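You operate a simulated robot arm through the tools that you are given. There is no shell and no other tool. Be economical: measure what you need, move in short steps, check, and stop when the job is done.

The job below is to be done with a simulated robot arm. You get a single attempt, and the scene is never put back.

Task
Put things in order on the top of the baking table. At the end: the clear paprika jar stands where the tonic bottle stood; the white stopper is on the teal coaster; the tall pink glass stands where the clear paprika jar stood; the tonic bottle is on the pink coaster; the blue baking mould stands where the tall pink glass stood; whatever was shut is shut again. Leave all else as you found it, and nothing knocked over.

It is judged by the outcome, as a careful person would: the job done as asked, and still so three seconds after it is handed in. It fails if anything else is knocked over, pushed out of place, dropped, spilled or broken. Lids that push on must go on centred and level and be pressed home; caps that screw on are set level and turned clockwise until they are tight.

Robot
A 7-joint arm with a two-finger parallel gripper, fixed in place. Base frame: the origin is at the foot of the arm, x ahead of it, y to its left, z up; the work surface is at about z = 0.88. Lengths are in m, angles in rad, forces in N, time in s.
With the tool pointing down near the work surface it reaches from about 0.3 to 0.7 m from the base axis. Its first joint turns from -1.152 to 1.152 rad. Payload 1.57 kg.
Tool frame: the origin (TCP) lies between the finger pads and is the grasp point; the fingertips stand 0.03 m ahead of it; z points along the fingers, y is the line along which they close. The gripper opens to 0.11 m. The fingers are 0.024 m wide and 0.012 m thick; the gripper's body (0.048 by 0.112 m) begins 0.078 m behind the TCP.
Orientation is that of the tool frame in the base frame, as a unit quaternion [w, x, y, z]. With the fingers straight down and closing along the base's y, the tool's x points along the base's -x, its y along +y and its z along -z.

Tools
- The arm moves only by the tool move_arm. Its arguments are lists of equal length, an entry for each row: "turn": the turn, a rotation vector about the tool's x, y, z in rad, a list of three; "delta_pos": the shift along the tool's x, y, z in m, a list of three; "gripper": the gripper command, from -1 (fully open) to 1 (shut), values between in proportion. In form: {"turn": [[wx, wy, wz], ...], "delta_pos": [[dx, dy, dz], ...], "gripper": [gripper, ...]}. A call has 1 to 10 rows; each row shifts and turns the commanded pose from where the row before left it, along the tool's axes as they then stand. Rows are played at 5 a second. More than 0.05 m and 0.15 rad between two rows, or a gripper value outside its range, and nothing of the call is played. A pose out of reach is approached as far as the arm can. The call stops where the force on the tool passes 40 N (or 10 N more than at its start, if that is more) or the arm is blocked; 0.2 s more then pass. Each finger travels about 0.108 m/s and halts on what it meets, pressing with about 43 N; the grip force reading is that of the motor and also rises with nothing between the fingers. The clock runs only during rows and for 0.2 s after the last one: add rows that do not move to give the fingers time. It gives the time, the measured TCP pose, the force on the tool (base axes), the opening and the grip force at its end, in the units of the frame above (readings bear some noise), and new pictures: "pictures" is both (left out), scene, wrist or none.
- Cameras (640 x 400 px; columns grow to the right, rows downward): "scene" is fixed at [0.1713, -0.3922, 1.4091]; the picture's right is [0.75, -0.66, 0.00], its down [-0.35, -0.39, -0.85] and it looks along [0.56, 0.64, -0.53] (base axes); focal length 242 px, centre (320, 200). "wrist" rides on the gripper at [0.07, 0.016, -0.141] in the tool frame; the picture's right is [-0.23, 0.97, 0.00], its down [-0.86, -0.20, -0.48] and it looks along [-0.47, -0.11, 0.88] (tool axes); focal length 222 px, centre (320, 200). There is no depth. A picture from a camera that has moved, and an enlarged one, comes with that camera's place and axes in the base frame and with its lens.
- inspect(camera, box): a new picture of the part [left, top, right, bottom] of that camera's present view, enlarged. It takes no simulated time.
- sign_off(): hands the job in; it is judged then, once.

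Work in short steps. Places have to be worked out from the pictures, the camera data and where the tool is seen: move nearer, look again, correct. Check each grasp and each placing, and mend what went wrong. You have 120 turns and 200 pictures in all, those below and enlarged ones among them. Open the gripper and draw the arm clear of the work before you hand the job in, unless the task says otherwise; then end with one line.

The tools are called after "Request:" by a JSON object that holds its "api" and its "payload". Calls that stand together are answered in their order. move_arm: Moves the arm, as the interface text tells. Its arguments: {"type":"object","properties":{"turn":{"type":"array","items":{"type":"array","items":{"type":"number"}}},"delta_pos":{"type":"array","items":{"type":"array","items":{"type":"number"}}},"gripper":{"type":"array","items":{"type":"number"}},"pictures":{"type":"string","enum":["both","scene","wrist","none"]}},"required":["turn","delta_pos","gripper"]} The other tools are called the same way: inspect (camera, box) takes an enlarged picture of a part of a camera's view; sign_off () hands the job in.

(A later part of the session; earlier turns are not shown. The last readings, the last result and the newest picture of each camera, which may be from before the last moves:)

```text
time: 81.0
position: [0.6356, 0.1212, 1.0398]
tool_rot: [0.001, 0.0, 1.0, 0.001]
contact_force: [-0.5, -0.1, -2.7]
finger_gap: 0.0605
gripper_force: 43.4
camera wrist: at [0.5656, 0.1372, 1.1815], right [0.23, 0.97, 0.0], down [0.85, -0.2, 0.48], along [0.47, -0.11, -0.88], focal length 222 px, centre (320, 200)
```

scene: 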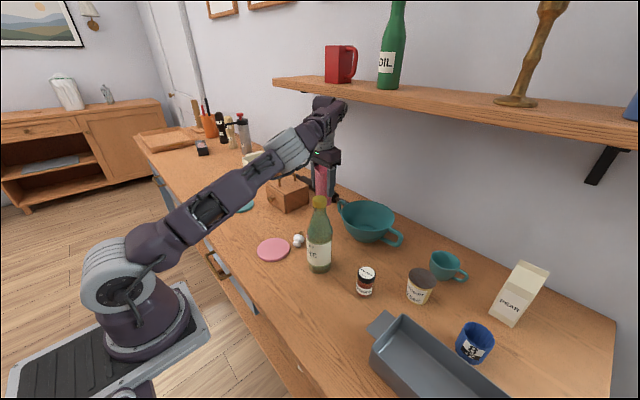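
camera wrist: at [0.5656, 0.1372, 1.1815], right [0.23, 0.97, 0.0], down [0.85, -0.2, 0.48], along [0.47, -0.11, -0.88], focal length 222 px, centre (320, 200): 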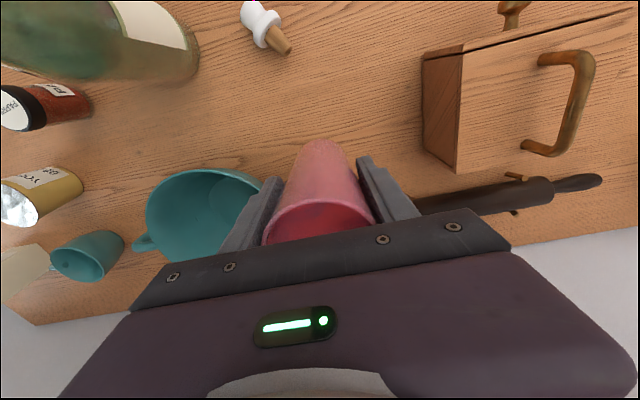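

Over the spot; shifting 4 mm back and lowering to contact.

Request:
{"api": "move_arm", "payload": {"turn": [[0, 0, 0], [0, 0, 0], [0, 0, 0], [0, 0, 0], [0, 0, 0]], "delta_pos": [[0.0045, -0.0007, 0.03], [0, 0, 0.03], [0, 0, 0.02], [0, 0, 0.006], [0, 0, 0.003]], "gripper": [0.3, 0.3, 0.3, 0.3, 0.3], "pictures": "both"}}

```text
time: 82.2
position: [0.6297, 0.1198, 0.9533]
tool_rot: [0.002, 0.002, 1.0, 0.001]
contact_force: [-1.3, -0.8, 13.7]
finger_gap: 0.0605
gripper_force: 42.9
camera wrist: at [0.5604, 0.1364, 1.0944], right [0.23, 0.97, 0.0], down [0.85, -0.2, 0.48], along [0.47, -0.11, -0.88], focal length 222 px, centre (320, 200)
```

scene: 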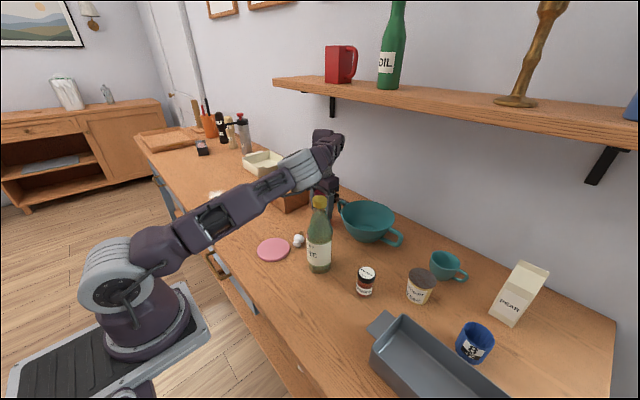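
wrist: 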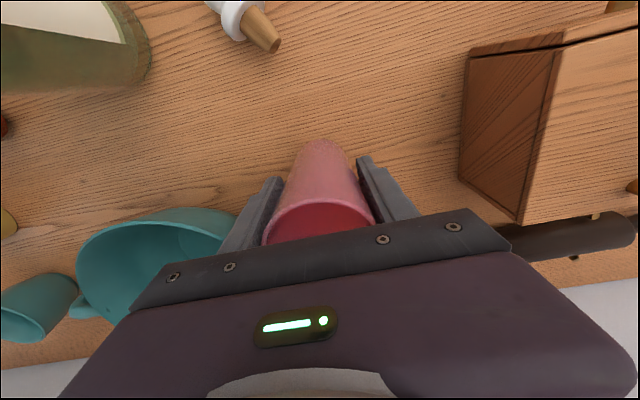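

Contact. Releasing and rising straight up past the rim.

Request:
{"api": "move_arm", "payload": {"turn": [[0, 0, 0], [0, 0, 0], [0, 0, 0], [0, 0, 0], [0, 0, 0], [0, 0, 0], [0, 0, 0], [0, 0, 0]], "delta_pos": [[0, 0, -0.001], [0, 0, 0], [0, 0, 0], [0, 0, -0.035], [0, 0, -0.04], [0.005, 0, -0.04], [0.02, 0, -0.04], [0, 0, 0]], "gripper": [-0.1, -0.4, -0.65, -0.65, -0.65, -0.65, -0.65, -0.65], "pictures": "both"}}

```text
time: 84.0
position: [0.6064, 0.1201, 1.1095]
tool_rot: [0.001, 0.001, 1.0, 0.0]
contact_force: [0.1, 0.9, -0.3]
finger_gap: 0.0905
gripper_force: 0.1
camera wrist: at [0.5366, 0.1347, 1.25], right [0.23, 0.97, 0.0], down [0.85, -0.2, 0.48], along [0.47, -0.11, -0.88], focal length 222 px, centre (320, 200)
```

scene: 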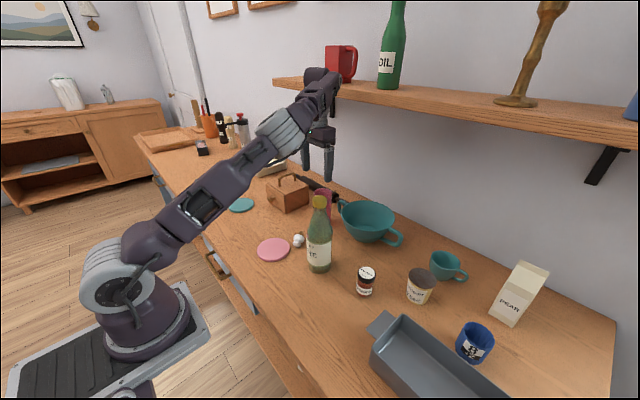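
wrist: 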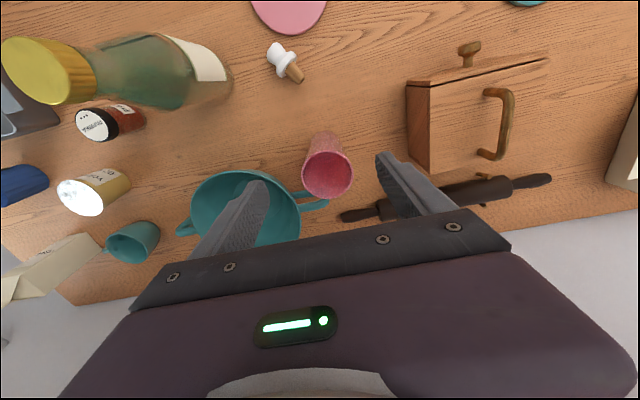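

Glass stands on the jar's old place. Next the stopper: moving above it (≈(0.508,0.094), axis az ≈0.6) with matching yaw for a close look.

Request:
{"api": "move_arm", "payload": {"turn": [[0, 0, 0], [0, 0, 0], [0, 0, 0], [0, 0, -0.1425], [0, 0, -0.1425], [0, 0, -0.1425], [0, 0, -0.1425], [0, 0, 0], [0, 0, 0]], "delta_pos": [[0.035, -0.0087, 0], [0.035, -0.0087, 0], [0.033, -0.0087, 0], [0, 0, 0], [0, 0, 0], [0, 0, 0], [0, 0, 0], [0, 0, 0.045], [0, 0, 0.04]], "gripper": [-0.3, -0.3, -0.3, -0.3, -0.3, -0.3, -0.3, -0.3, -0.3], "pictures": "both"}}

```text
time: 86.0
position: [0.4999, 0.0927, 1.028]
tool_rot: [0.001, -0.28, 0.96, -0.002]
contact_force: [-0.4, 0.2, -0.9]
finger_gap: 0.0715
gripper_force: 0.1
camera wrist: at [0.4337, 0.0684, 1.1689], right [-0.33, 0.94, 0.0], down [0.83, 0.29, 0.48], along [0.45, 0.16, -0.88], focal length 222 px, centre (320, 200)
```

scene: 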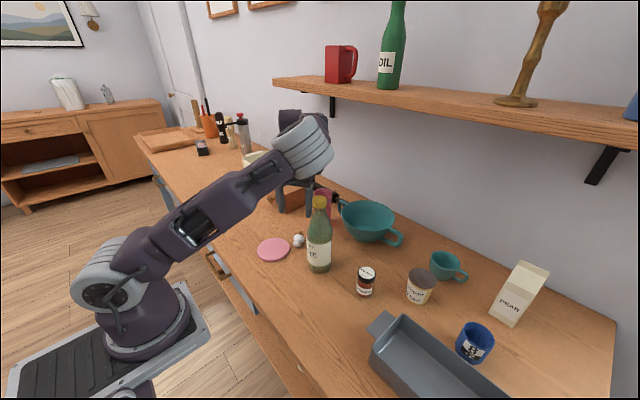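
wrist: 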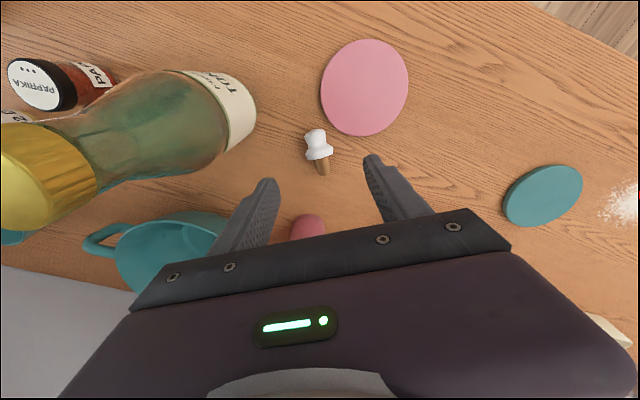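

Flange at (0.510,0.095), yaw matches. Centring on the flange and descending to z≈0.913.

Request:
{"api": "move_arm", "payload": {"turn": [[0, 0, 0], [0, 0, 0], [0, 0, 0], [0, 0, 0]], "delta_pos": [[-0.0099, -0.0039, 0.035], [0, 0, 0.04], [0, 0, 0.039], [0, 0, 0]], "gripper": [-0.3, -0.3, -0.3, -0.3], "pictures": "wrist"}}

```text
time: 87.0
position: [0.5126, 0.0959, 0.9132]
tool_rot: [0.001, -0.28, 0.96, 0.0]
contact_force: [0.6, 0.8, -0.6]
finger_gap: 0.0715
gripper_force: 0.0
camera wrist: at [0.4454, 0.0719, 1.0536], right [-0.33, 0.94, 0.0], down [0.83, 0.29, 0.48], along [0.45, 0.16, -0.88], focal length 222 px, centre (320, 200)
```

wrist: 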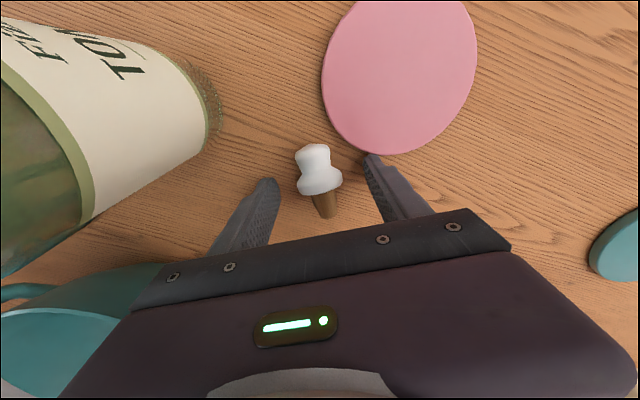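

Flange centred between the pads. Closing.

Request:
{"api": "move_arm", "payload": {"turn": [[0, 0, 0], [0, 0, 0], [0, 0, 0], [0, 0, 0], [0, 0, 0]], "delta_pos": [[0.002, 0, 0], [0, 0, 0], [0, 0, 0], [0, 0, 0], [0, 0, -0.01]], "gripper": [-0.1, 0.2, 0.45, 0.6, 0.6], "pictures": "wrist"}}

```text
time: 88.2
position: [0.5113, 0.0962, 0.9222]
tool_rot: [0.001, -0.28, 0.96, 0.0]
contact_force: [0.8, -0.3, -0.4]
finger_gap: 0.0324
gripper_force: 40.8
camera wrist: at [0.4428, 0.0718, 1.0635], right [-0.33, 0.94, 0.0], down [0.83, 0.29, 0.48], along [0.45, 0.16, -0.88], focal length 222 px, centre (320, 200)
```

wrist: 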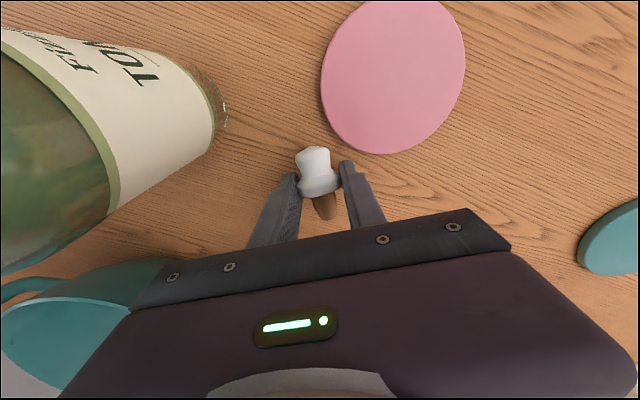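

Held. Lifting a bit to test.

Request:
{"api": "move_arm", "payload": {"turn": [[0, 0, 0], [0, 0, 0], [0, 0, 0], [0, 0, 0], [0, 0, 0], [0, 0, 0]], "delta_pos": [[0, 0, -0.02], [0, 0, -0.03], [0, 0, -0.03], [0, 0.03, 0], [0, 0.03, 0], [0, 0.03, 0]], "gripper": [0.6, 0.6, 0.6, 0.6, 0.6, 0.6], "pictures": "wrist"}}

```text
time: 89.6
position: [0.4618, 0.17, 1.0022]
tool_rot: [0.001, -0.28, 0.96, 0.0]
contact_force: [0.6, 0.7, -0.1]
finger_gap: 0.0328
gripper_force: 41.3
camera wrist: at [0.3934, 0.1465, 1.1428], right [-0.33, 0.94, 0.0], down [0.83, 0.29, 0.48], along [0.45, 0.16, -0.88], focal length 222 px, centre (320, 200)
```

wrist: 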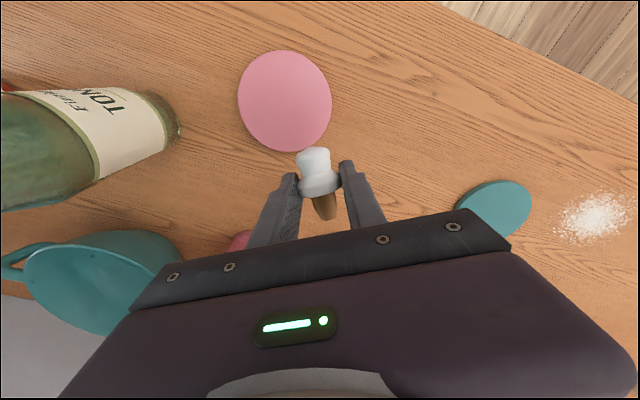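

Grip is solid. Yawing to fwd az ≈ -0.93 here, up in free air.

Request:
{"api": "move_arm", "payload": {"turn": [[0, 0, 0.15], [0, 0, 0.15], [0, 0, 0.15], [0, 0, 0.15], [0, 0, 0.15], [0, 0, 0.15], [0, 0, 0.15], [0, 0, 0.15], [0, 0, 0.15], [0, 0, 0.15]], "delta_pos": [[0, 0, -0.01], [0, 0, -0.01], [0, 0, -0.01], [0, 0, -0.01], [0, 0, -0.01], [0, 0, 0], [0, 0, 0], [0, 0, 0], [0, 0, 0], [0, 0, 0]], "gripper": [0.6, 0.6, 0.6, 0.6, 0.6, 0.6, 0.6, 0.6, 0.6, 0.6], "pictures": "none"}}

```text
time: 91.8
position: [0.4603, 0.1705, 1.0504]
tool_rot: [0.0, 0.45, 0.893, 0.001]
contact_force: [0.5, -0.1, -0.3]
finger_gap: 0.0325
gripper_force: 40.7
```

Now tilting back (cork going down), watching reach.

Request:
{"api": "move_arm", "payload": {"turn": [[0, 0.14, 0], [0, 0.14, 0], [0, 0.14, 0], [0, 0.14, 0], [0, 0.14, 0], [0, 0.14, 0], [0, 0, 0]], "delta_pos": [[0, 0, 0], [0, 0, 0], [0, 0, 0], [0, 0, 0], [0, 0, 0], [0, 0, 0], [0, 0, 0]], "gripper": [0.6, 0.6, 0.6, 0.6, 0.6, 0.6, 0.6], "pictures": "both"}}

```text
time: 93.4
position: [0.4606, 0.1718, 1.0508]
tool_rot: [-0.364, 0.409, 0.816, 0.184]
contact_force: [-0.3, 0.0, -0.2]
finger_gap: 0.0329
gripper_force: 41.0
camera wrist: at [0.5086, 0.1337, 1.1972], right [0.87, 0.46, -0.17], down [0.39, -0.86, -0.32], along [-0.29, 0.21, -0.93], focal length 222 px, centre (320, 200)
```

scene: 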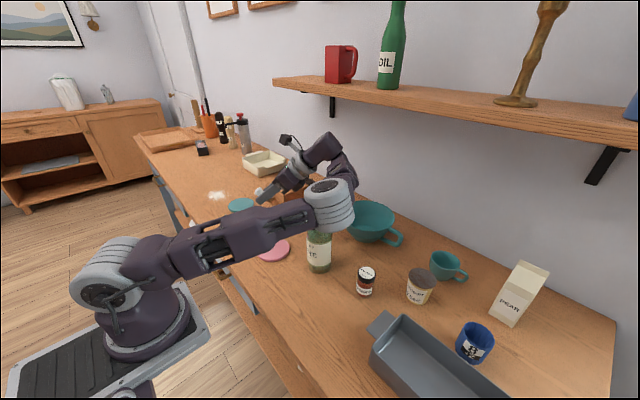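
wrist: 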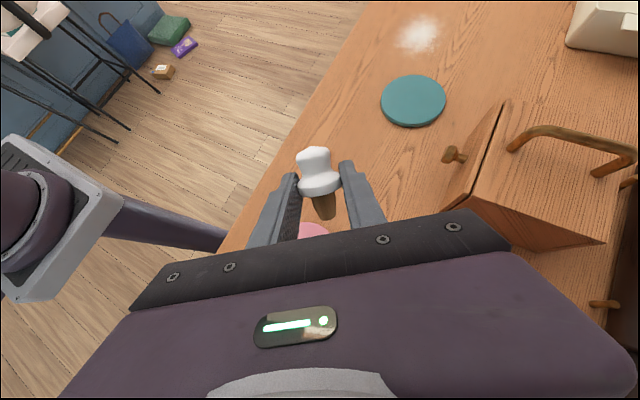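

Works, but the elbow is close above the parked bottle; moving up and left at once.

Request:
{"api": "move_arm", "payload": {"turn": [[0, 0, 0], [0, 0, 0], [0, 0, 0], [0, 0, 0], [0, 0, 0]], "delta_pos": [[0.0223, 0, -0.02], [0.0362, 0.0239, 0.0106], [0.0362, 0.0239, 0.0106], [0.0362, 0.0239, 0.0106], [0, 0, 0]], "gripper": [0.6, 0.6, 0.6, 0.6, 0.6], "pictures": "both"}}

```text
time: 94.6
position: [0.4599, 0.2918, 1.1406]
tool_rot: [-0.364, 0.409, 0.817, 0.183]
contact_force: [0.0, -0.5, -0.1]
finger_gap: 0.0325
gripper_force: 40.2
camera wrist: at [0.5082, 0.2545, 1.2867], right [0.87, 0.46, -0.17], down [0.39, -0.86, -0.32], along [-0.29, 0.21, -0.93], focal length 222 px, centre (320, 200)
```

scene: 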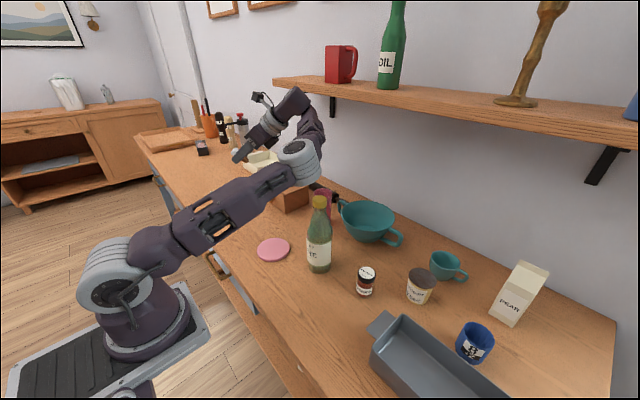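
wrist: 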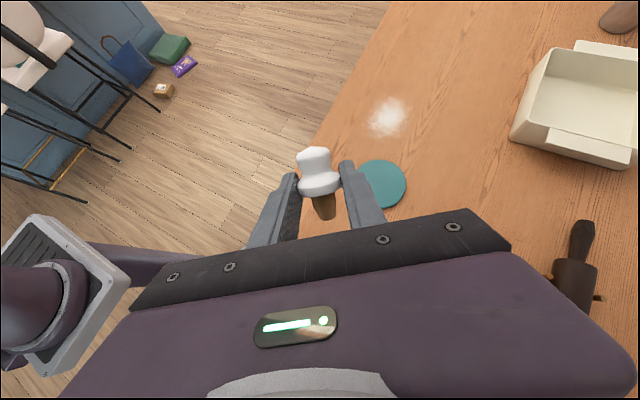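

All standing. Now yawing the held stopper further right (fwd az → -1.57), then tilting back more, to ~80°, watching reach.

Request:
{"api": "move_arm", "payload": {"turn": [[-0.0953, -0.0003, 0.0852], [-0.0953, -0.0003, 0.0852], [-0.0953, -0.0003, 0.0852], [-0.0953, -0.0003, 0.0852], [-0.0953, -0.0003, 0.0852], [0, 0.14, 0], [0, 0.14, 0], [0, 0.14, 0], [0, 0.14, 0], [0, 0, 0]], "delta_pos": [[0, 0, 0], [0, 0, 0], [0, 0, 0], [0, 0, 0], [0, 0, 0], [0, 0, 0], [0, 0, 0], [0, 0, 0], [0, 0, 0], [0, 0, 0]], "gripper": [0.6, 0.6, 0.6, 0.6, 0.6, 0.6, 0.6, 0.6, 0.6, 0.6], "pictures": "both"}}

```text
time: 96.8
position: [0.4596, 0.2916, 1.1403]
tool_rot: [-0.455, 0.54, 0.541, 0.457]
contact_force: [0.4, -0.3, -0.2]
finger_gap: 0.0324
gripper_force: 40.4
camera wrist: at [0.4758, 0.1638, 1.2336], right [0.97, -0.04, -0.22], down [-0.2, -0.62, -0.76], along [-0.11, 0.79, -0.61], focal length 222 px, centre (320, 200)
```

scene: 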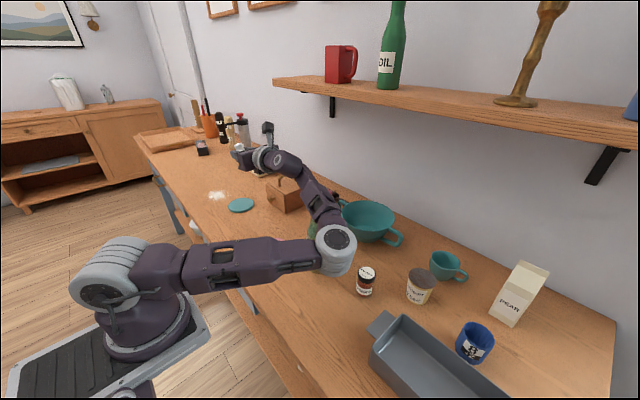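
wrist: 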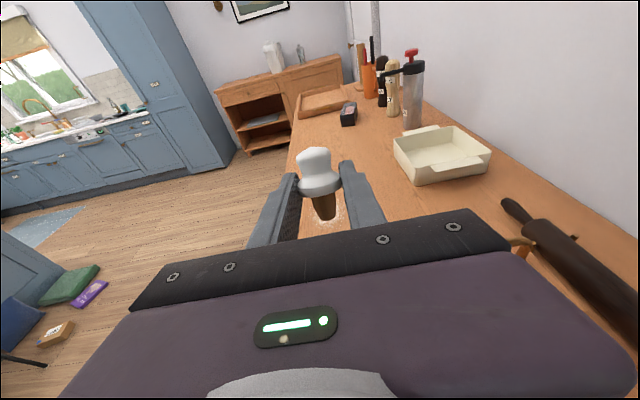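

Reached the attitude, but the elbow has swung out over the bottle's area; inspecting.

Request:
{"api": "inspect", "payload": {"camera": "scene", "box": [230, 120, 390, 300]}}

```text
2.22 times, centred on (310, 210) of scene
camera zoom: at [0.1713, -0.3922, 1.4091], right [0.75, -0.66, 0.0], down [-0.35, -0.39, -0.85], along [0.56, 0.64, -0.53], focal length 539 px, centre (342, 178)
```

zoom: 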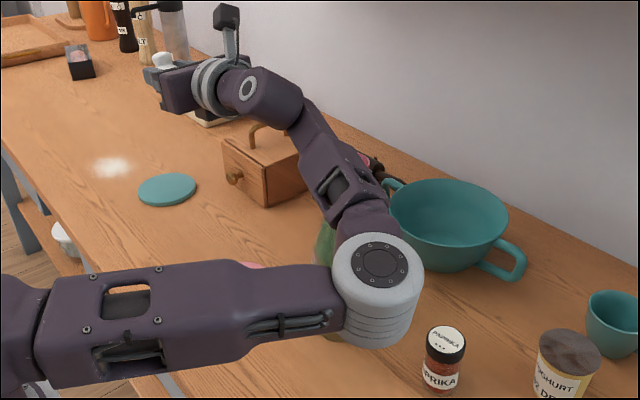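

The elbow is too near the bottle for this route. I'll reverse, lay the stopper down again in the free area on the left, and regrip it from the opposite side so I can place it with the wrist on the base side.

Request:
{"api": "move_arm", "payload": {"turn": [[0, -0.14, 0], [0, -0.14, 0], [0, -0.14, 0], [0, -0.14, 0], [0.0794, 0, -0.071], [0.0794, 0, -0.071], [0.0794, 0, -0.071], [0, -0.14, 0], [0, -0.14, 0], [0, -0.14, 0]], "delta_pos": [[0, 0, 0], [0, 0, 0], [0, 0, 0], [0, 0, 0], [0, 0, 0], [0, 0, 0], [0, 0, 0], [0, 0, 0], [0, 0, 0], [0, 0, 0]], "gripper": [0.6, 0.6, 0.6, 0.6, 0.6, 0.6, 0.6, 0.6, 0.6, 0.6], "pictures": "scene"}}

```text
time: 99.0
position: [0.4598, 0.2908, 1.1393]
tool_rot: [-0.167, 0.573, 0.793, 0.122]
contact_force: [-0.2, -0.3, -0.2]
finger_gap: 0.0327
gripper_force: 40.8
```

scene: 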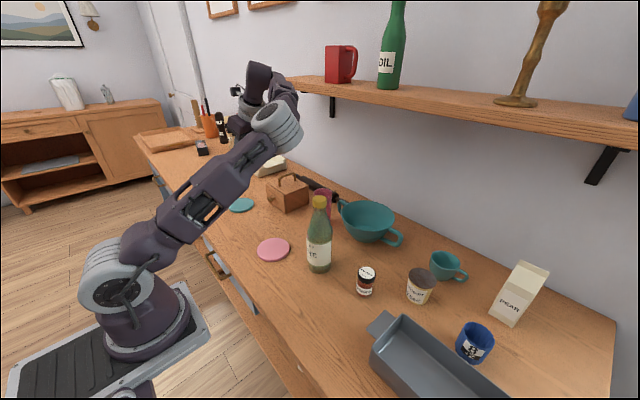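

Bottle fine. Untilting and lowering to lay the stopper at about (0.46,0.29).

Request:
{"api": "move_arm", "payload": {"turn": [[0, -0.14, 0], [0, -0.14, 0], [0, -0.14, 0], [0, 0, 0], [0, 0, 0], [0, 0, 0], [0, 0, 0], [0, 0, 0], [0, 0, 0]], "delta_pos": [[0, 0, 0], [0, 0, 0], [0, 0, 0], [0, 0, 0.045], [0, 0, 0.045], [0, 0, 0.045], [0, 0, 0.045], [0, 0, 0.035], [0, 0, 0]], "gripper": [0.6, 0.6, 0.6, 0.6, 0.6, 0.6, 0.6, 0.6, 0.6], "pictures": "both"}}

```text
time: 101.0
position: [0.46, 0.2912, 0.9257]
tool_rot: [0.002, 0.586, 0.81, 0.0]
contact_force: [0.1, 0.6, 0.7]
finger_gap: 0.0327
gripper_force: 41.2
camera wrist: at [0.453, 0.363, 1.0667], right [1.0, 0.09, 0.0], down [0.08, -0.87, 0.48], along [0.05, -0.48, -0.88], focal length 222 px, centre (320, 200)
```

scene: 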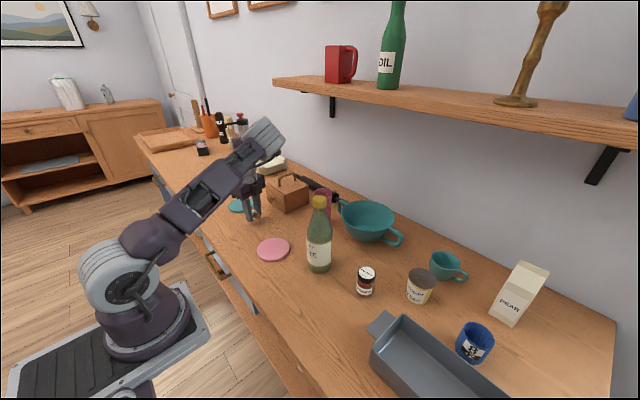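
wrist: 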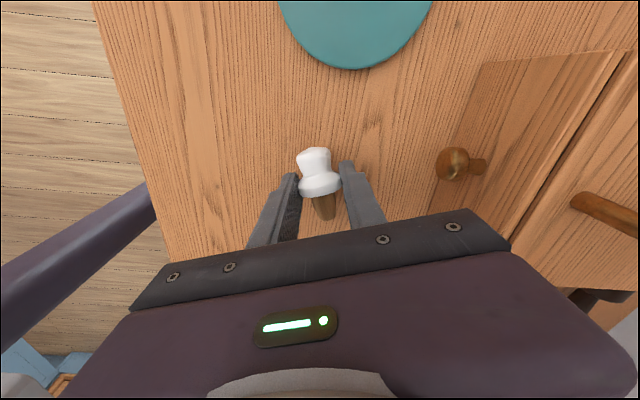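

Lowering the last centimetre and releasing.

Request:
{"api": "move_arm", "payload": {"turn": [[0, 0, 0], [0, 0, 0], [0, 0, 0], [0, 0, 0], [0, 0, 0], [0, 0, 0], [0, 0, 0]], "delta_pos": [[0, 0, 0.006], [0, 0, 0.005], [0, 0, 0], [0, 0, 0], [0, 0, -0.03], [0, 0, -0.04], [0, 0, -0.04]], "gripper": [0.6, 0.6, 0.3, -0.2, -0.2, -0.2, -0.2], "pictures": "wrist"}}

```text
time: 102.6
position: [0.4623, 0.291, 1.0229]
tool_rot: [0.001, 0.586, 0.811, -0.001]
contact_force: [-0.5, 0.0, 0.7]
finger_gap: 0.0661
gripper_force: 0.0
camera wrist: at [0.4548, 0.363, 1.165], right [1.0, 0.09, 0.0], down [0.08, -0.87, 0.48], along [0.05, -0.48, -0.88], focal length 222 px, centre (320, 200)
```

wrist: 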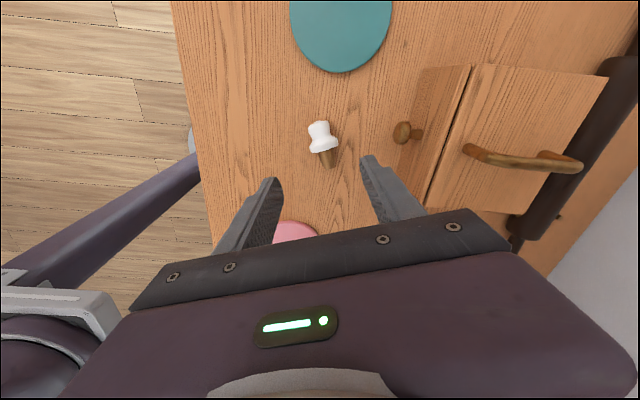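

Stopper lies with flange ≈(0.466,0.293), axis az ≈ -1.16. Yawing the empty gripper half a turn to come from the other side.

Request:
{"api": "move_arm", "payload": {"turn": [[0, 0, -0.147], [0, 0, -0.147], [0, 0, -0.147], [0, 0, -0.147], [0, 0, -0.147], [0, 0, -0.147], [0, 0, -0.147], [0, 0, -0.147], [0, 0, -0.147], [0, 0, -0.147]], "delta_pos": [[0, 0, -0.02], [0, 0, -0.02], [0, 0, 0], [0, 0, 0], [0, 0, 0], [0, 0, 0], [0, 0, 0], [0, 0, 0], [0, 0, 0], [0, 0, 0]], "gripper": [-0.2, -0.2, -0.2, -0.2, -0.2, -0.2, -0.2, -0.2, -0.2, -0.2], "pictures": "none"}}

Request:
{"api": "move_arm", "payload": {"turn": [[0, 0, -0.147], [0, 0, -0.147], [0, 0, -0.147], [0, 0, -0.147], [0, 0, -0.147], [0, 0, -0.147], [0, 0, -0.147], [0, 0, -0.147], [0, 0, -0.147], [0, 0, -0.147]], "delta_pos": [[0, 0, 0], [0, 0, 0], [0, 0, 0], [0, 0, 0], [0, 0, 0], [0, 0, 0], [0, 0, 0], [0, 0, 0], [0, 0, 0], [0, 0, 0]], "gripper": [-0.2, -0.2, -0.2, -0.2, -0.2, -0.2, -0.2, -0.2, -0.2, -0.2], "pictures": "both"}}

```text
time: 104.8
position: [0.4626, 0.2908, 1.0653]
tool_rot: [0.002, -0.11, 0.994, -0.001]
contact_force: [-0.5, 0.6, -0.4]
finger_gap: 0.0661
gripper_force: 0.1
```

```text
time: 107.0
position: [0.3635, 0.3172, 1.0462]
tool_rot: [-0.002, 0.731, -0.682, 0.002]
contact_force: [0.2, 0.3, 0.7]
finger_gap: 0.0656
gripper_force: 0.1
out of reach, approached as far as the arm can: row 7, 8, 9, 10
camera wrist: at [0.3512, 0.2471, 1.1879], right [-0.99, 0.16, 0.0], down [0.14, 0.87, 0.48], along [0.08, 0.47, -0.88], focal length 222 px, centre (320, 200)
```

scene: 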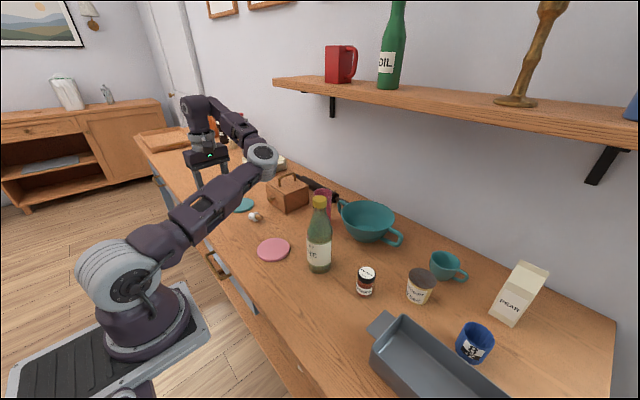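
wrist: 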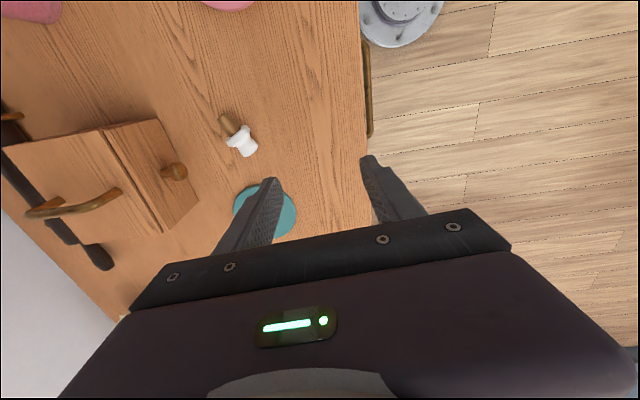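

The half-turn hits a joint limit. Alternative: regrasp with the tool tilted forward ~50° along the stopper's axis, then tilt back only ~40° at the coaster. Yawing back.

Request:
{"api": "move_arm", "payload": {"turn": [[0, 0, 0.147], [0, 0, 0.147], [0, 0, 0.147], [0, 0, 0.147], [0, 0, 0.147], [0, 0, 0.147], [0, 0, 0.147], [0, 0, 0.147], [0, 0, 0.147], [0, 0, 0.147]], "delta_pos": [[0, 0, -0.02], [0, 0, -0.02], [0, 0, 0], [0, 0, 0], [0, 0, 0], [0, 0, 0], [0, 0, 0], [0, 0, 0], [0, 0, 0], [0, 0, 0]], "gripper": [-0.2, -0.2, -0.2, -0.2, -0.2, -0.2, -0.2, -0.2, -0.2, -0.2], "pictures": "none"}}

Request:
{"api": "move_arm", "payload": {"turn": [[0, 0, 0.147], [0, 0, 0.147], [0, 0, 0.147], [0, 0, 0.147], [0, 0, 0.147], [0, 0, 0.147], [0, 0, 0.147], [0, 0, 0.147], [0, 0, 0.147], [0, 0, 0]], "delta_pos": [[0, 0, 0], [0, 0, 0], [0, 0, 0], [0, 0, 0], [0, 0, 0], [0, 0, 0], [0, 0, 0], [0, 0, 0], [0, 0, 0], [0, 0, 0]], "gripper": [-0.2, -0.2, -0.2, -0.2, -0.2, -0.2, -0.2, -0.2, -0.2, -0.2], "pictures": "wrist"}}

```text
time: 109.2
position: [0.3626, 0.3166, 1.0871]
tool_rot: [0.002, -0.083, 0.997, 0.0]
contact_force: [0.4, -0.3, 0.1]
finger_gap: 0.0658
gripper_force: 0.1
```

```text
time: 111.4
position: [0.3635, 0.3175, 1.0867]
tool_rot: [0.001, 0.547, 0.837, 0.001]
contact_force: [-0.3, 0.9, 0.2]
finger_gap: 0.0662
gripper_force: 0.1
camera wrist: at [0.3501, 0.3884, 1.2278], right [0.98, 0.18, 0.0], down [0.16, -0.86, 0.48], along [0.09, -0.47, -0.88], focal length 222 px, centre (320, 200)
```

wrist: 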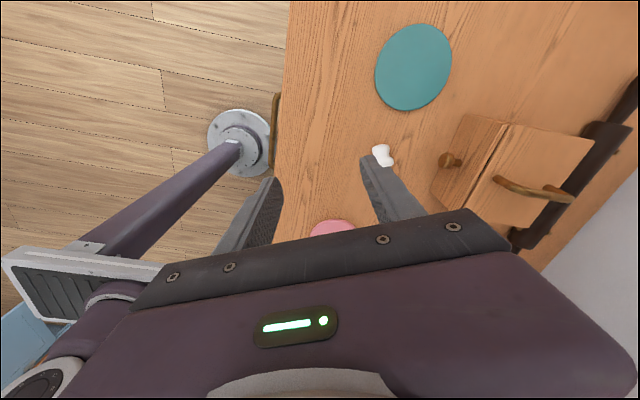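

Aligned (fwd az -1.157). Tilting forward 50° and moving to the pre-grasp behind the stopper's knob.

Request:
{"api": "move_arm", "payload": {"turn": [[0, -0.145, 0], [0, -0.145, 0], [0, -0.145, 0], [0, -0.145, 0], [0, -0.145, 0], [0, -0.145, 0], [0, 0, 0], [0, 0, 0], [0, 0, 0], [0, 0, 0]], "delta_pos": [[0, 0, 0], [0, 0, 0], [0, 0, 0], [0, 0, 0], [0, 0, 0], [0, 0, 0], [0.0262, 0.0212, 0.0144], [0.0262, 0.0212, 0.0144], [0.0262, 0.0212, 0.0144], [0.0262, 0.0212, 0.0144]], "gripper": [-0.2, -0.2, -0.2, -0.2, -0.2, -0.2, -0.2, -0.2, -0.2, -0.2], "pictures": "both"}}

```text
time: 113.6
position: [0.4281, 0.3629, 0.9741]
tool_rot: [0.354, 0.495, 0.76, -0.228]
contact_force: [-0.5, -0.1, 0.1]
finger_gap: 0.0658
gripper_force: 0.0
out of reach, approached as far as the arm can: row 10
camera wrist: at [0.3819, 0.5096, 1.0122], right [0.95, 0.26, 0.18], down [-0.11, -0.25, 0.96], along [0.29, -0.93, -0.21], focal length 222 px, centre (320, 200)
```

scene: 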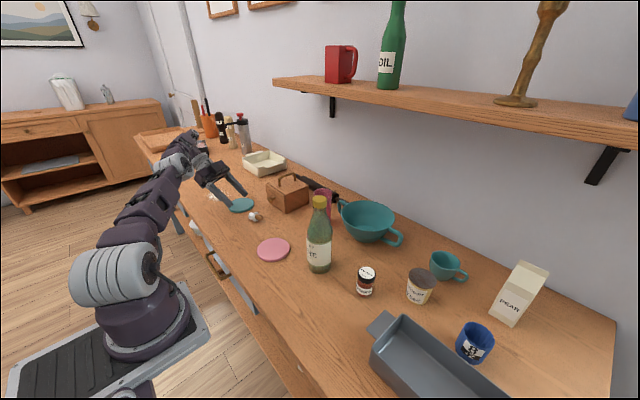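
wrist: 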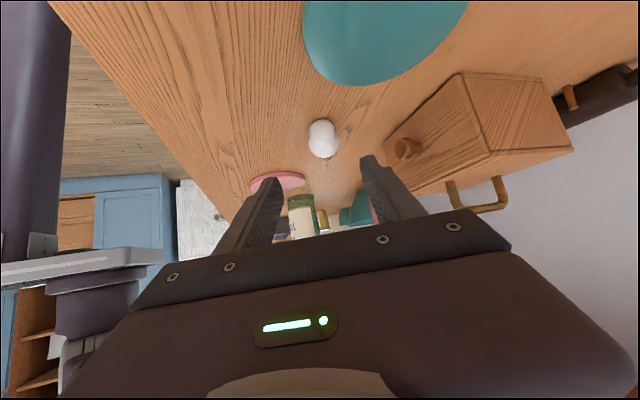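

Stopper is seen end-on between the fingers. Advancing to the grasp point.

Request:
{"api": "move_arm", "payload": {"turn": [[0, 0, 0], [0, 0, 0], [0, 0, 0], [0, 0, 0]], "delta_pos": [[0.0029, 0.0024, 0.029], [0.0029, 0.0024, 0.029], [0.0027, 0.0023, 0.029], [0, 0, 0]], "gripper": [-0.2, -0.2, -0.2, -0.2], "pictures": "both"}}

```text
time: 114.6
position: [0.4619, 0.3077, 0.9119]
tool_rot: [0.354, 0.495, 0.759, -0.229]
contact_force: [-0.5, 0.0, -0.4]
finger_gap: 0.066
gripper_force: 0.0
camera wrist: at [0.4147, 0.4532, 0.9499], right [0.95, 0.26, 0.18], down [-0.11, -0.25, 0.96], along [0.29, -0.93, -0.21], focal length 222 px, centre (320, 200)
```

scene: 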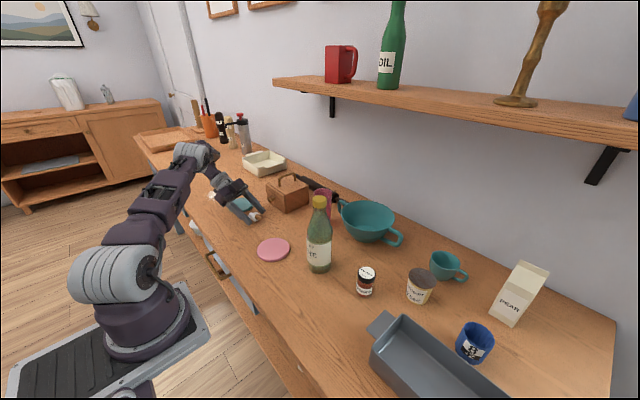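
wrist: 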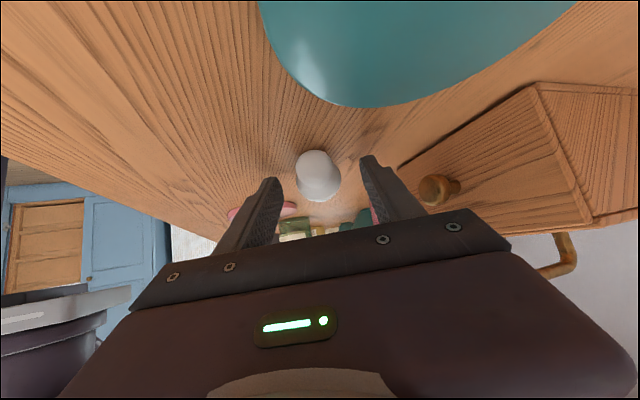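

Aligned. Closing.

Request:
{"api": "move_arm", "payload": {"turn": [[0, 0, 0], [0, 0, 0], [0, 0, 0], [0, 0, 0], [0, 0, 0]], "delta_pos": [[0, 0, 0], [0, 0, 0], [0, 0, 0], [0, 0, 0], [0, 0, 0]], "gripper": [0, 0.25, 0.45, 0.6, 0.6], "pictures": "wrist"}}

```text
time: 115.8
position: [0.4611, 0.3063, 0.9127]
tool_rot: [0.354, 0.495, 0.759, -0.23]
contact_force: [0.4, 0.0, 0.1]
finger_gap: 0.0325
gripper_force: 41.3
camera wrist: at [0.4146, 0.4533, 0.95], right [0.95, 0.26, 0.18], down [-0.11, -0.25, 0.96], along [0.29, -0.93, -0.21], focal length 222 px, centre (320, 200)
```

wrist: 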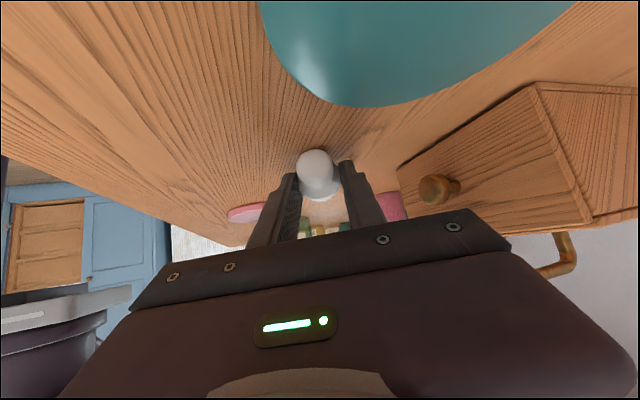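

Gripped. Lifting 0.18 m and starting to tilt back.

Request:
{"api": "move_arm", "payload": {"turn": [[0, 0, 0], [0, 0, 0], [0, 0, 0], [0, 0, 0], [0, 0.143, 0], [0, 0.143, 0], [0, 0.143, 0], [0, 0.143, 0], [0, 0.143, 0], [0, 0.143, 0]], "delta_pos": [[-0.0344, 0, -0.029], [-0.0344, 0, -0.029], [-0.0344, 0, -0.029], [-0.0344, 0, -0.029], [0, 0, 0], [0, 0, 0], [0, 0, 0], [0, 0, 0], [0, 0, 0], [0, 0, 0]], "gripper": [0.6, 0.6, 0.6, 0.6, 0.6, 0.6, 0.6, 0.6, 0.6, 0.6], "pictures": "wrist"}}

```text
time: 118.0
position: [0.4596, 0.3079, 1.0919]
tool_rot: [0.006, 0.546, 0.838, -0.002]
contact_force: [0.0, -0.4, -0.3]
finger_gap: 0.0325
gripper_force: 41.1
camera wrist: at [0.4455, 0.38, 1.2329], right [0.98, 0.19, 0.01], down [0.16, -0.86, 0.49], along [0.1, -0.48, -0.87], focal length 222 px, centre (320, 200)
```

wrist: 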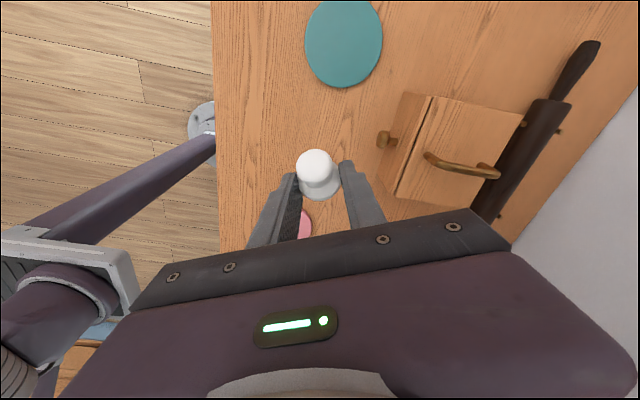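

Tool is vertical again with the stopper 50° cork-down. Moving over the coaster, yawing slightly to keep clear of the wooden box, and tilting back the rest.

Request:
{"api": "move_arm", "payload": {"turn": [[0, 0, 0], [0, 0, 0], [0, 0, 0], [0, 0, 0.1225], [0, 0, 0.1225], [0, 0.142, 0], [0, 0.142, 0], [0, 0.142, 0], [0, 0.142, 0], [0, 0.142, 0]], "delta_pos": [[0.0291, 0.0168, 0], [0.0291, 0.0168, 0], [0.0291, 0.0168, 0], [0, 0, 0], [0, 0, 0], [0, 0, 0], [0, 0, 0], [0, 0, 0], [0, 0, 0], [0, 0, 0]], "gripper": [0.6, 0.6, 0.6, 0.6, 0.6, 0.6, 0.6, 0.6, 0.6, 0.6], "pictures": "both"}}

Request:
{"api": "inspect", "payload": {"camera": "scene", "box": [190, 100, 310, 230]}}

```text
time: 120.2
position: [0.4707, 0.3956, 1.0903]
tool_rot: [-0.26, 0.603, 0.72, 0.223]
contact_force: [0.2, 0.1, -0.4]
finger_gap: 0.0327
gripper_force: 41.1
out of reach, approached as far as the arm can: row 3
camera wrist: at [0.4916, 0.3613, 1.245], right [0.99, 0.0, -0.14], down [-0.03, -0.98, -0.19], along [-0.14, 0.19, -0.97], focal length 222 px, centre (320, 200)
```

scene: 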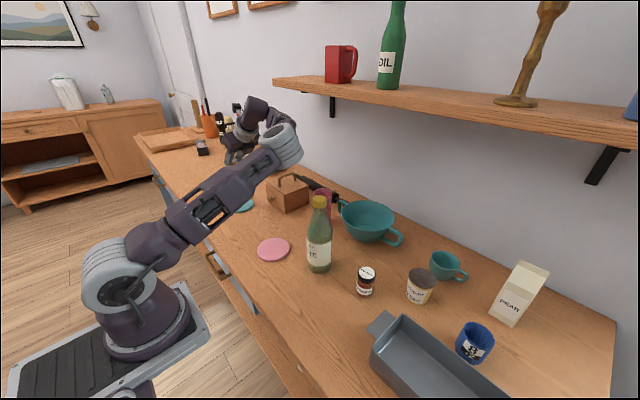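
wrist: 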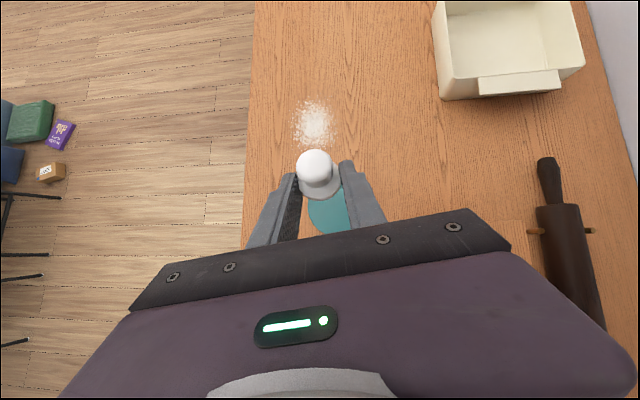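

```text
3.08 times, centred on (250, 165) of scene
camera zoom: at [0.1713, -0.3922, 1.4091], right [0.75, -0.66, 0.0], down [-0.35, -0.39, -0.85], along [0.56, 0.64, -0.53], focal length 746 px, centre (535, 308)
```

zoom: 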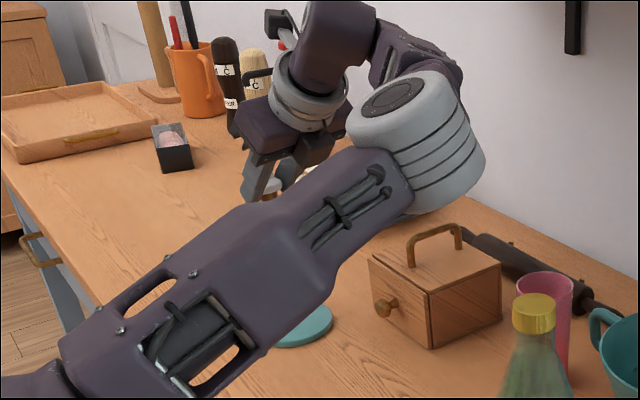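

Clear of everything. Zooming in on the held stopper to judge its uprightness.

Request:
{"api": "inspect", "payload": {"camera": "scene", "box": [228, 146, 260, 166]}}

Request:
{"api": "inspect", "payload": {"camera": "wrist", "box": [260, 120, 380, 240]}}

```text
16.00 times, centred on (244, 156) of scene
camera zoom: at [0.1713, -0.3922, 1.4091], right [0.75, -0.66, 0.0], down [-0.35, -0.39, -0.85], along [0.56, 0.64, -0.53], focal length 3880 px, centre (1536, 904)
```

zoom: 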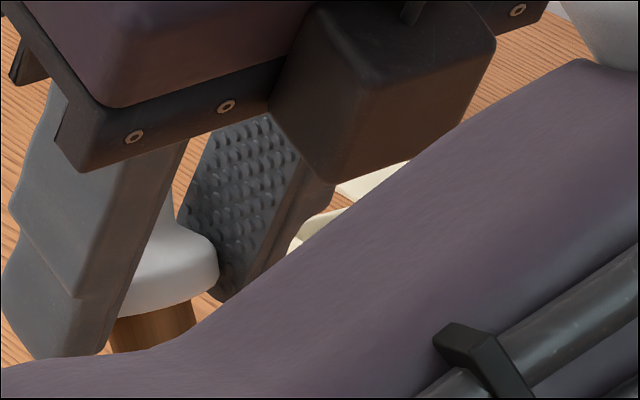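

```text
3.33 times, centred on (320, 180) of wrist
camera zoom: at [0.4916, 0.3613, 1.245], right [0.99, 0.0, -0.14], down [-0.03, -0.98, -0.19], along [-0.14, 0.19, -0.97], focal length 740 px, centre (320, 267)
```

zoom: 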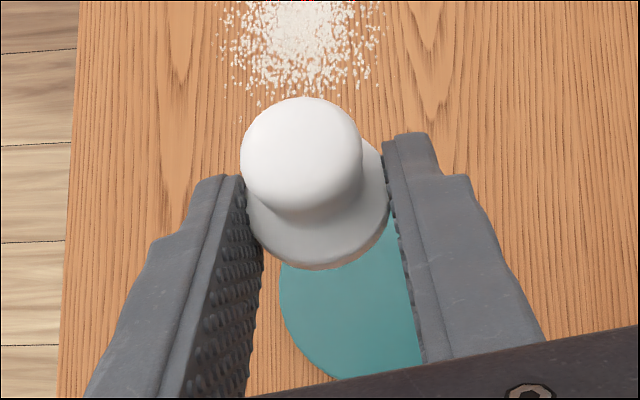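

The flange still shows ~13° lean (cork toward the hand's side), so tilting back 0.24 more and lowering most of the way, then re-checking.

Request:
{"api": "move_arm", "payload": {"turn": [[0, 0.12, 0], [0, 0.12, 0], [0, 0, 0], [0, 0, 0], [0, 0, 0], [0, 0, 0]], "delta_pos": [[0, 0, 0], [0, 0, 0], [-0.0279, 0.0004, 0.0232], [-0.0279, 0.0004, 0.0232], [-0.0279, 0.0004, 0.0232], [0, 0, 0]], "gripper": [0.6, 0.6, 0.6, 0.6, 0.6, 0.6], "pictures": "both"}}

Request:
{"api": "inspect", "payload": {"camera": "scene", "box": [210, 160, 274, 220]}}

```text
time: 121.6
position: [0.4687, 0.4031, 0.9848]
tool_rot: [-0.342, 0.574, 0.684, 0.295]
contact_force: [-0.1, 0.2, 0.3]
finger_gap: 0.0327
gripper_force: 40.8
camera wrist: at [0.4954, 0.3344, 1.1248], right [0.98, 0.03, -0.17], down [-0.04, -0.91, -0.41], along [-0.17, 0.41, -0.9], focal length 222 px, centre (320, 200)
```

scene: 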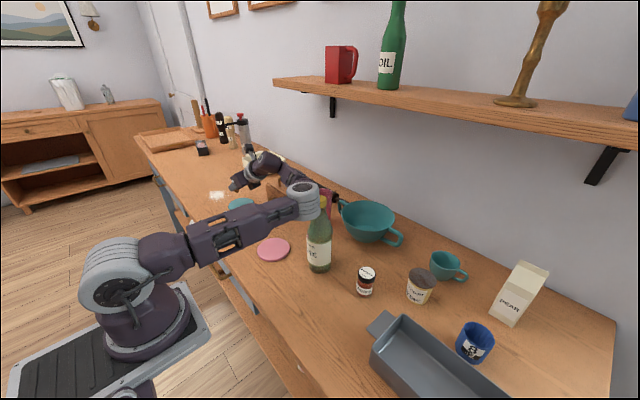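
wrist: 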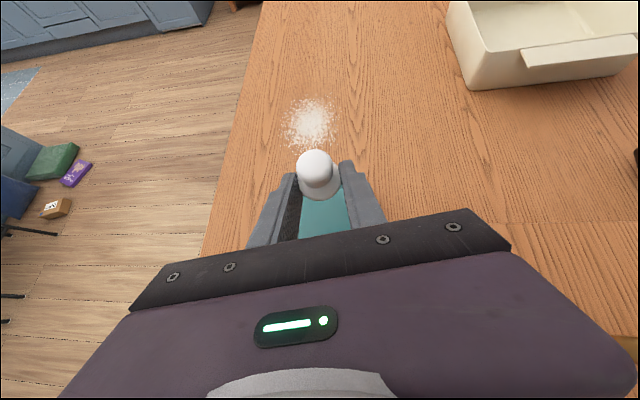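

```text
6.67 times, centred on (242, 190) of scene
camera zoom: at [0.1701, -0.3924, 1.4092], right [0.75, -0.66, 0.0], down [-0.35, -0.39, -0.85], along [0.56, 0.64, -0.53], focal length 1616 px, centre (840, 267)
```

zoom: 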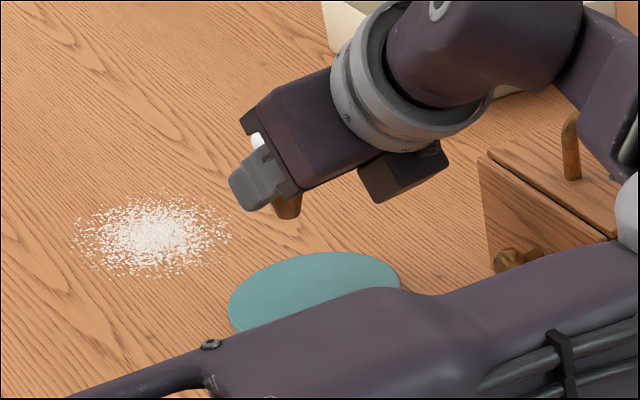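

Checking the grey joint's clearance to bottle and glass, plus the stopper's lean.

Request:
{"api": "inspect", "payload": {"camera": "scene", "box": [270, 150, 366, 240]}}

Request:
{"api": "inspect", "payload": {"camera": "scene", "box": [224, 168, 264, 193]}}

```text
4.44 times, centred on (318, 195) of scene
camera zoom: at [0.1701, -0.3924, 1.4092], right [0.75, -0.66, 0.0], down [-0.35, -0.39, -0.85], along [0.56, 0.64, -0.53], focal length 1078 px, centre (329, 222)
```

zoom: 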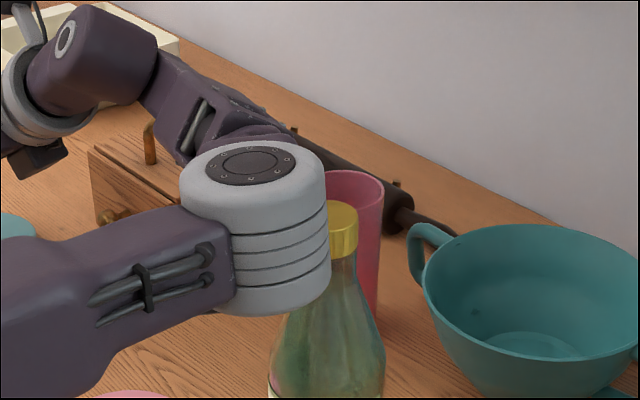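

```text
16.00 times, centred on (244, 180) of scene
camera zoom: at [0.1701, -0.3924, 1.4092], right [0.75, -0.66, 0.0], down [-0.35, -0.39, -0.85], along [0.56, 0.64, -0.53], focal length 3880 px, centre (1536, 512)
```

zoom: 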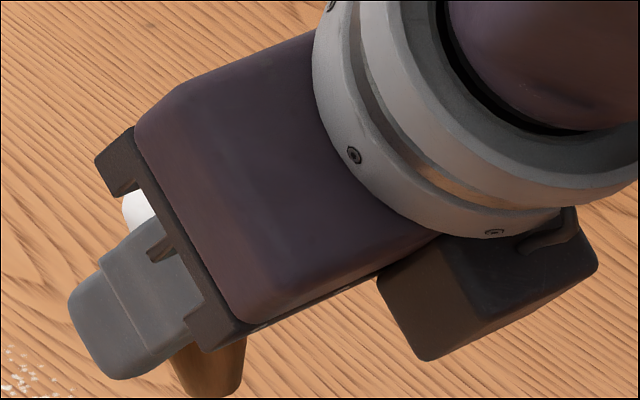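

The grey wrist joint is only ~1 cm from the bottle's cap; lowering further would hit it. Yawing the hand a further -0.3 should pull that joint back toward the base; doing that here first.

Request:
{"api": "move_arm", "payload": {"turn": [[-0.121, 0, 0.0885], [-0.121, 0, 0.0885], [0, 0, 0]], "delta_pos": [[0, 0, 0], [0, 0, 0], [0, 0, 0]], "gripper": [0.6, 0.6, 0.6], "pictures": "scene"}}

Request:
{"api": "inspect", "payload": {"camera": "scene", "box": [270, 150, 366, 240]}}

```text
time: 122.4
position: [0.4696, 0.4032, 0.9829]
tool_rot: [-0.296, 0.669, 0.59, 0.342]
contact_force: [0.2, -0.4, 0.1]
finger_gap: 0.0328
gripper_force: 41.3
```

scene: 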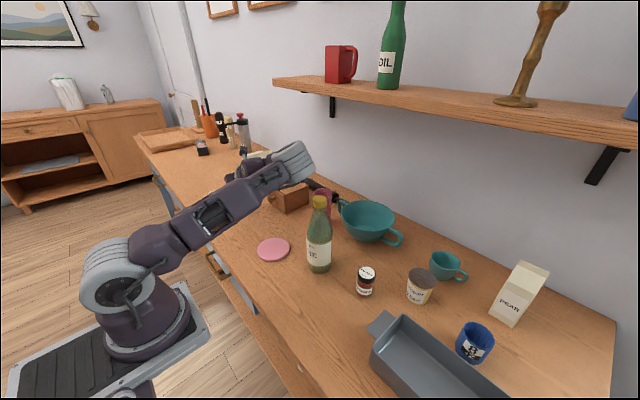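

```text
4.44 times, centred on (318, 195) of scene
camera zoom: at [0.1713, -0.3922, 1.4091], right [0.75, -0.66, 0.0], down [-0.35, -0.39, -0.85], along [0.56, 0.64, -0.53], focal length 1078 px, centre (329, 222)
```

zoom: 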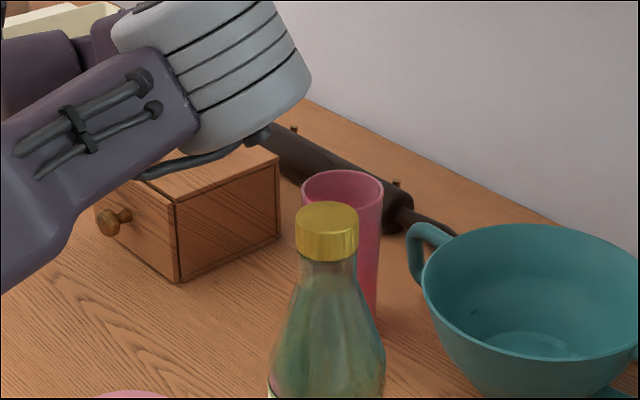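

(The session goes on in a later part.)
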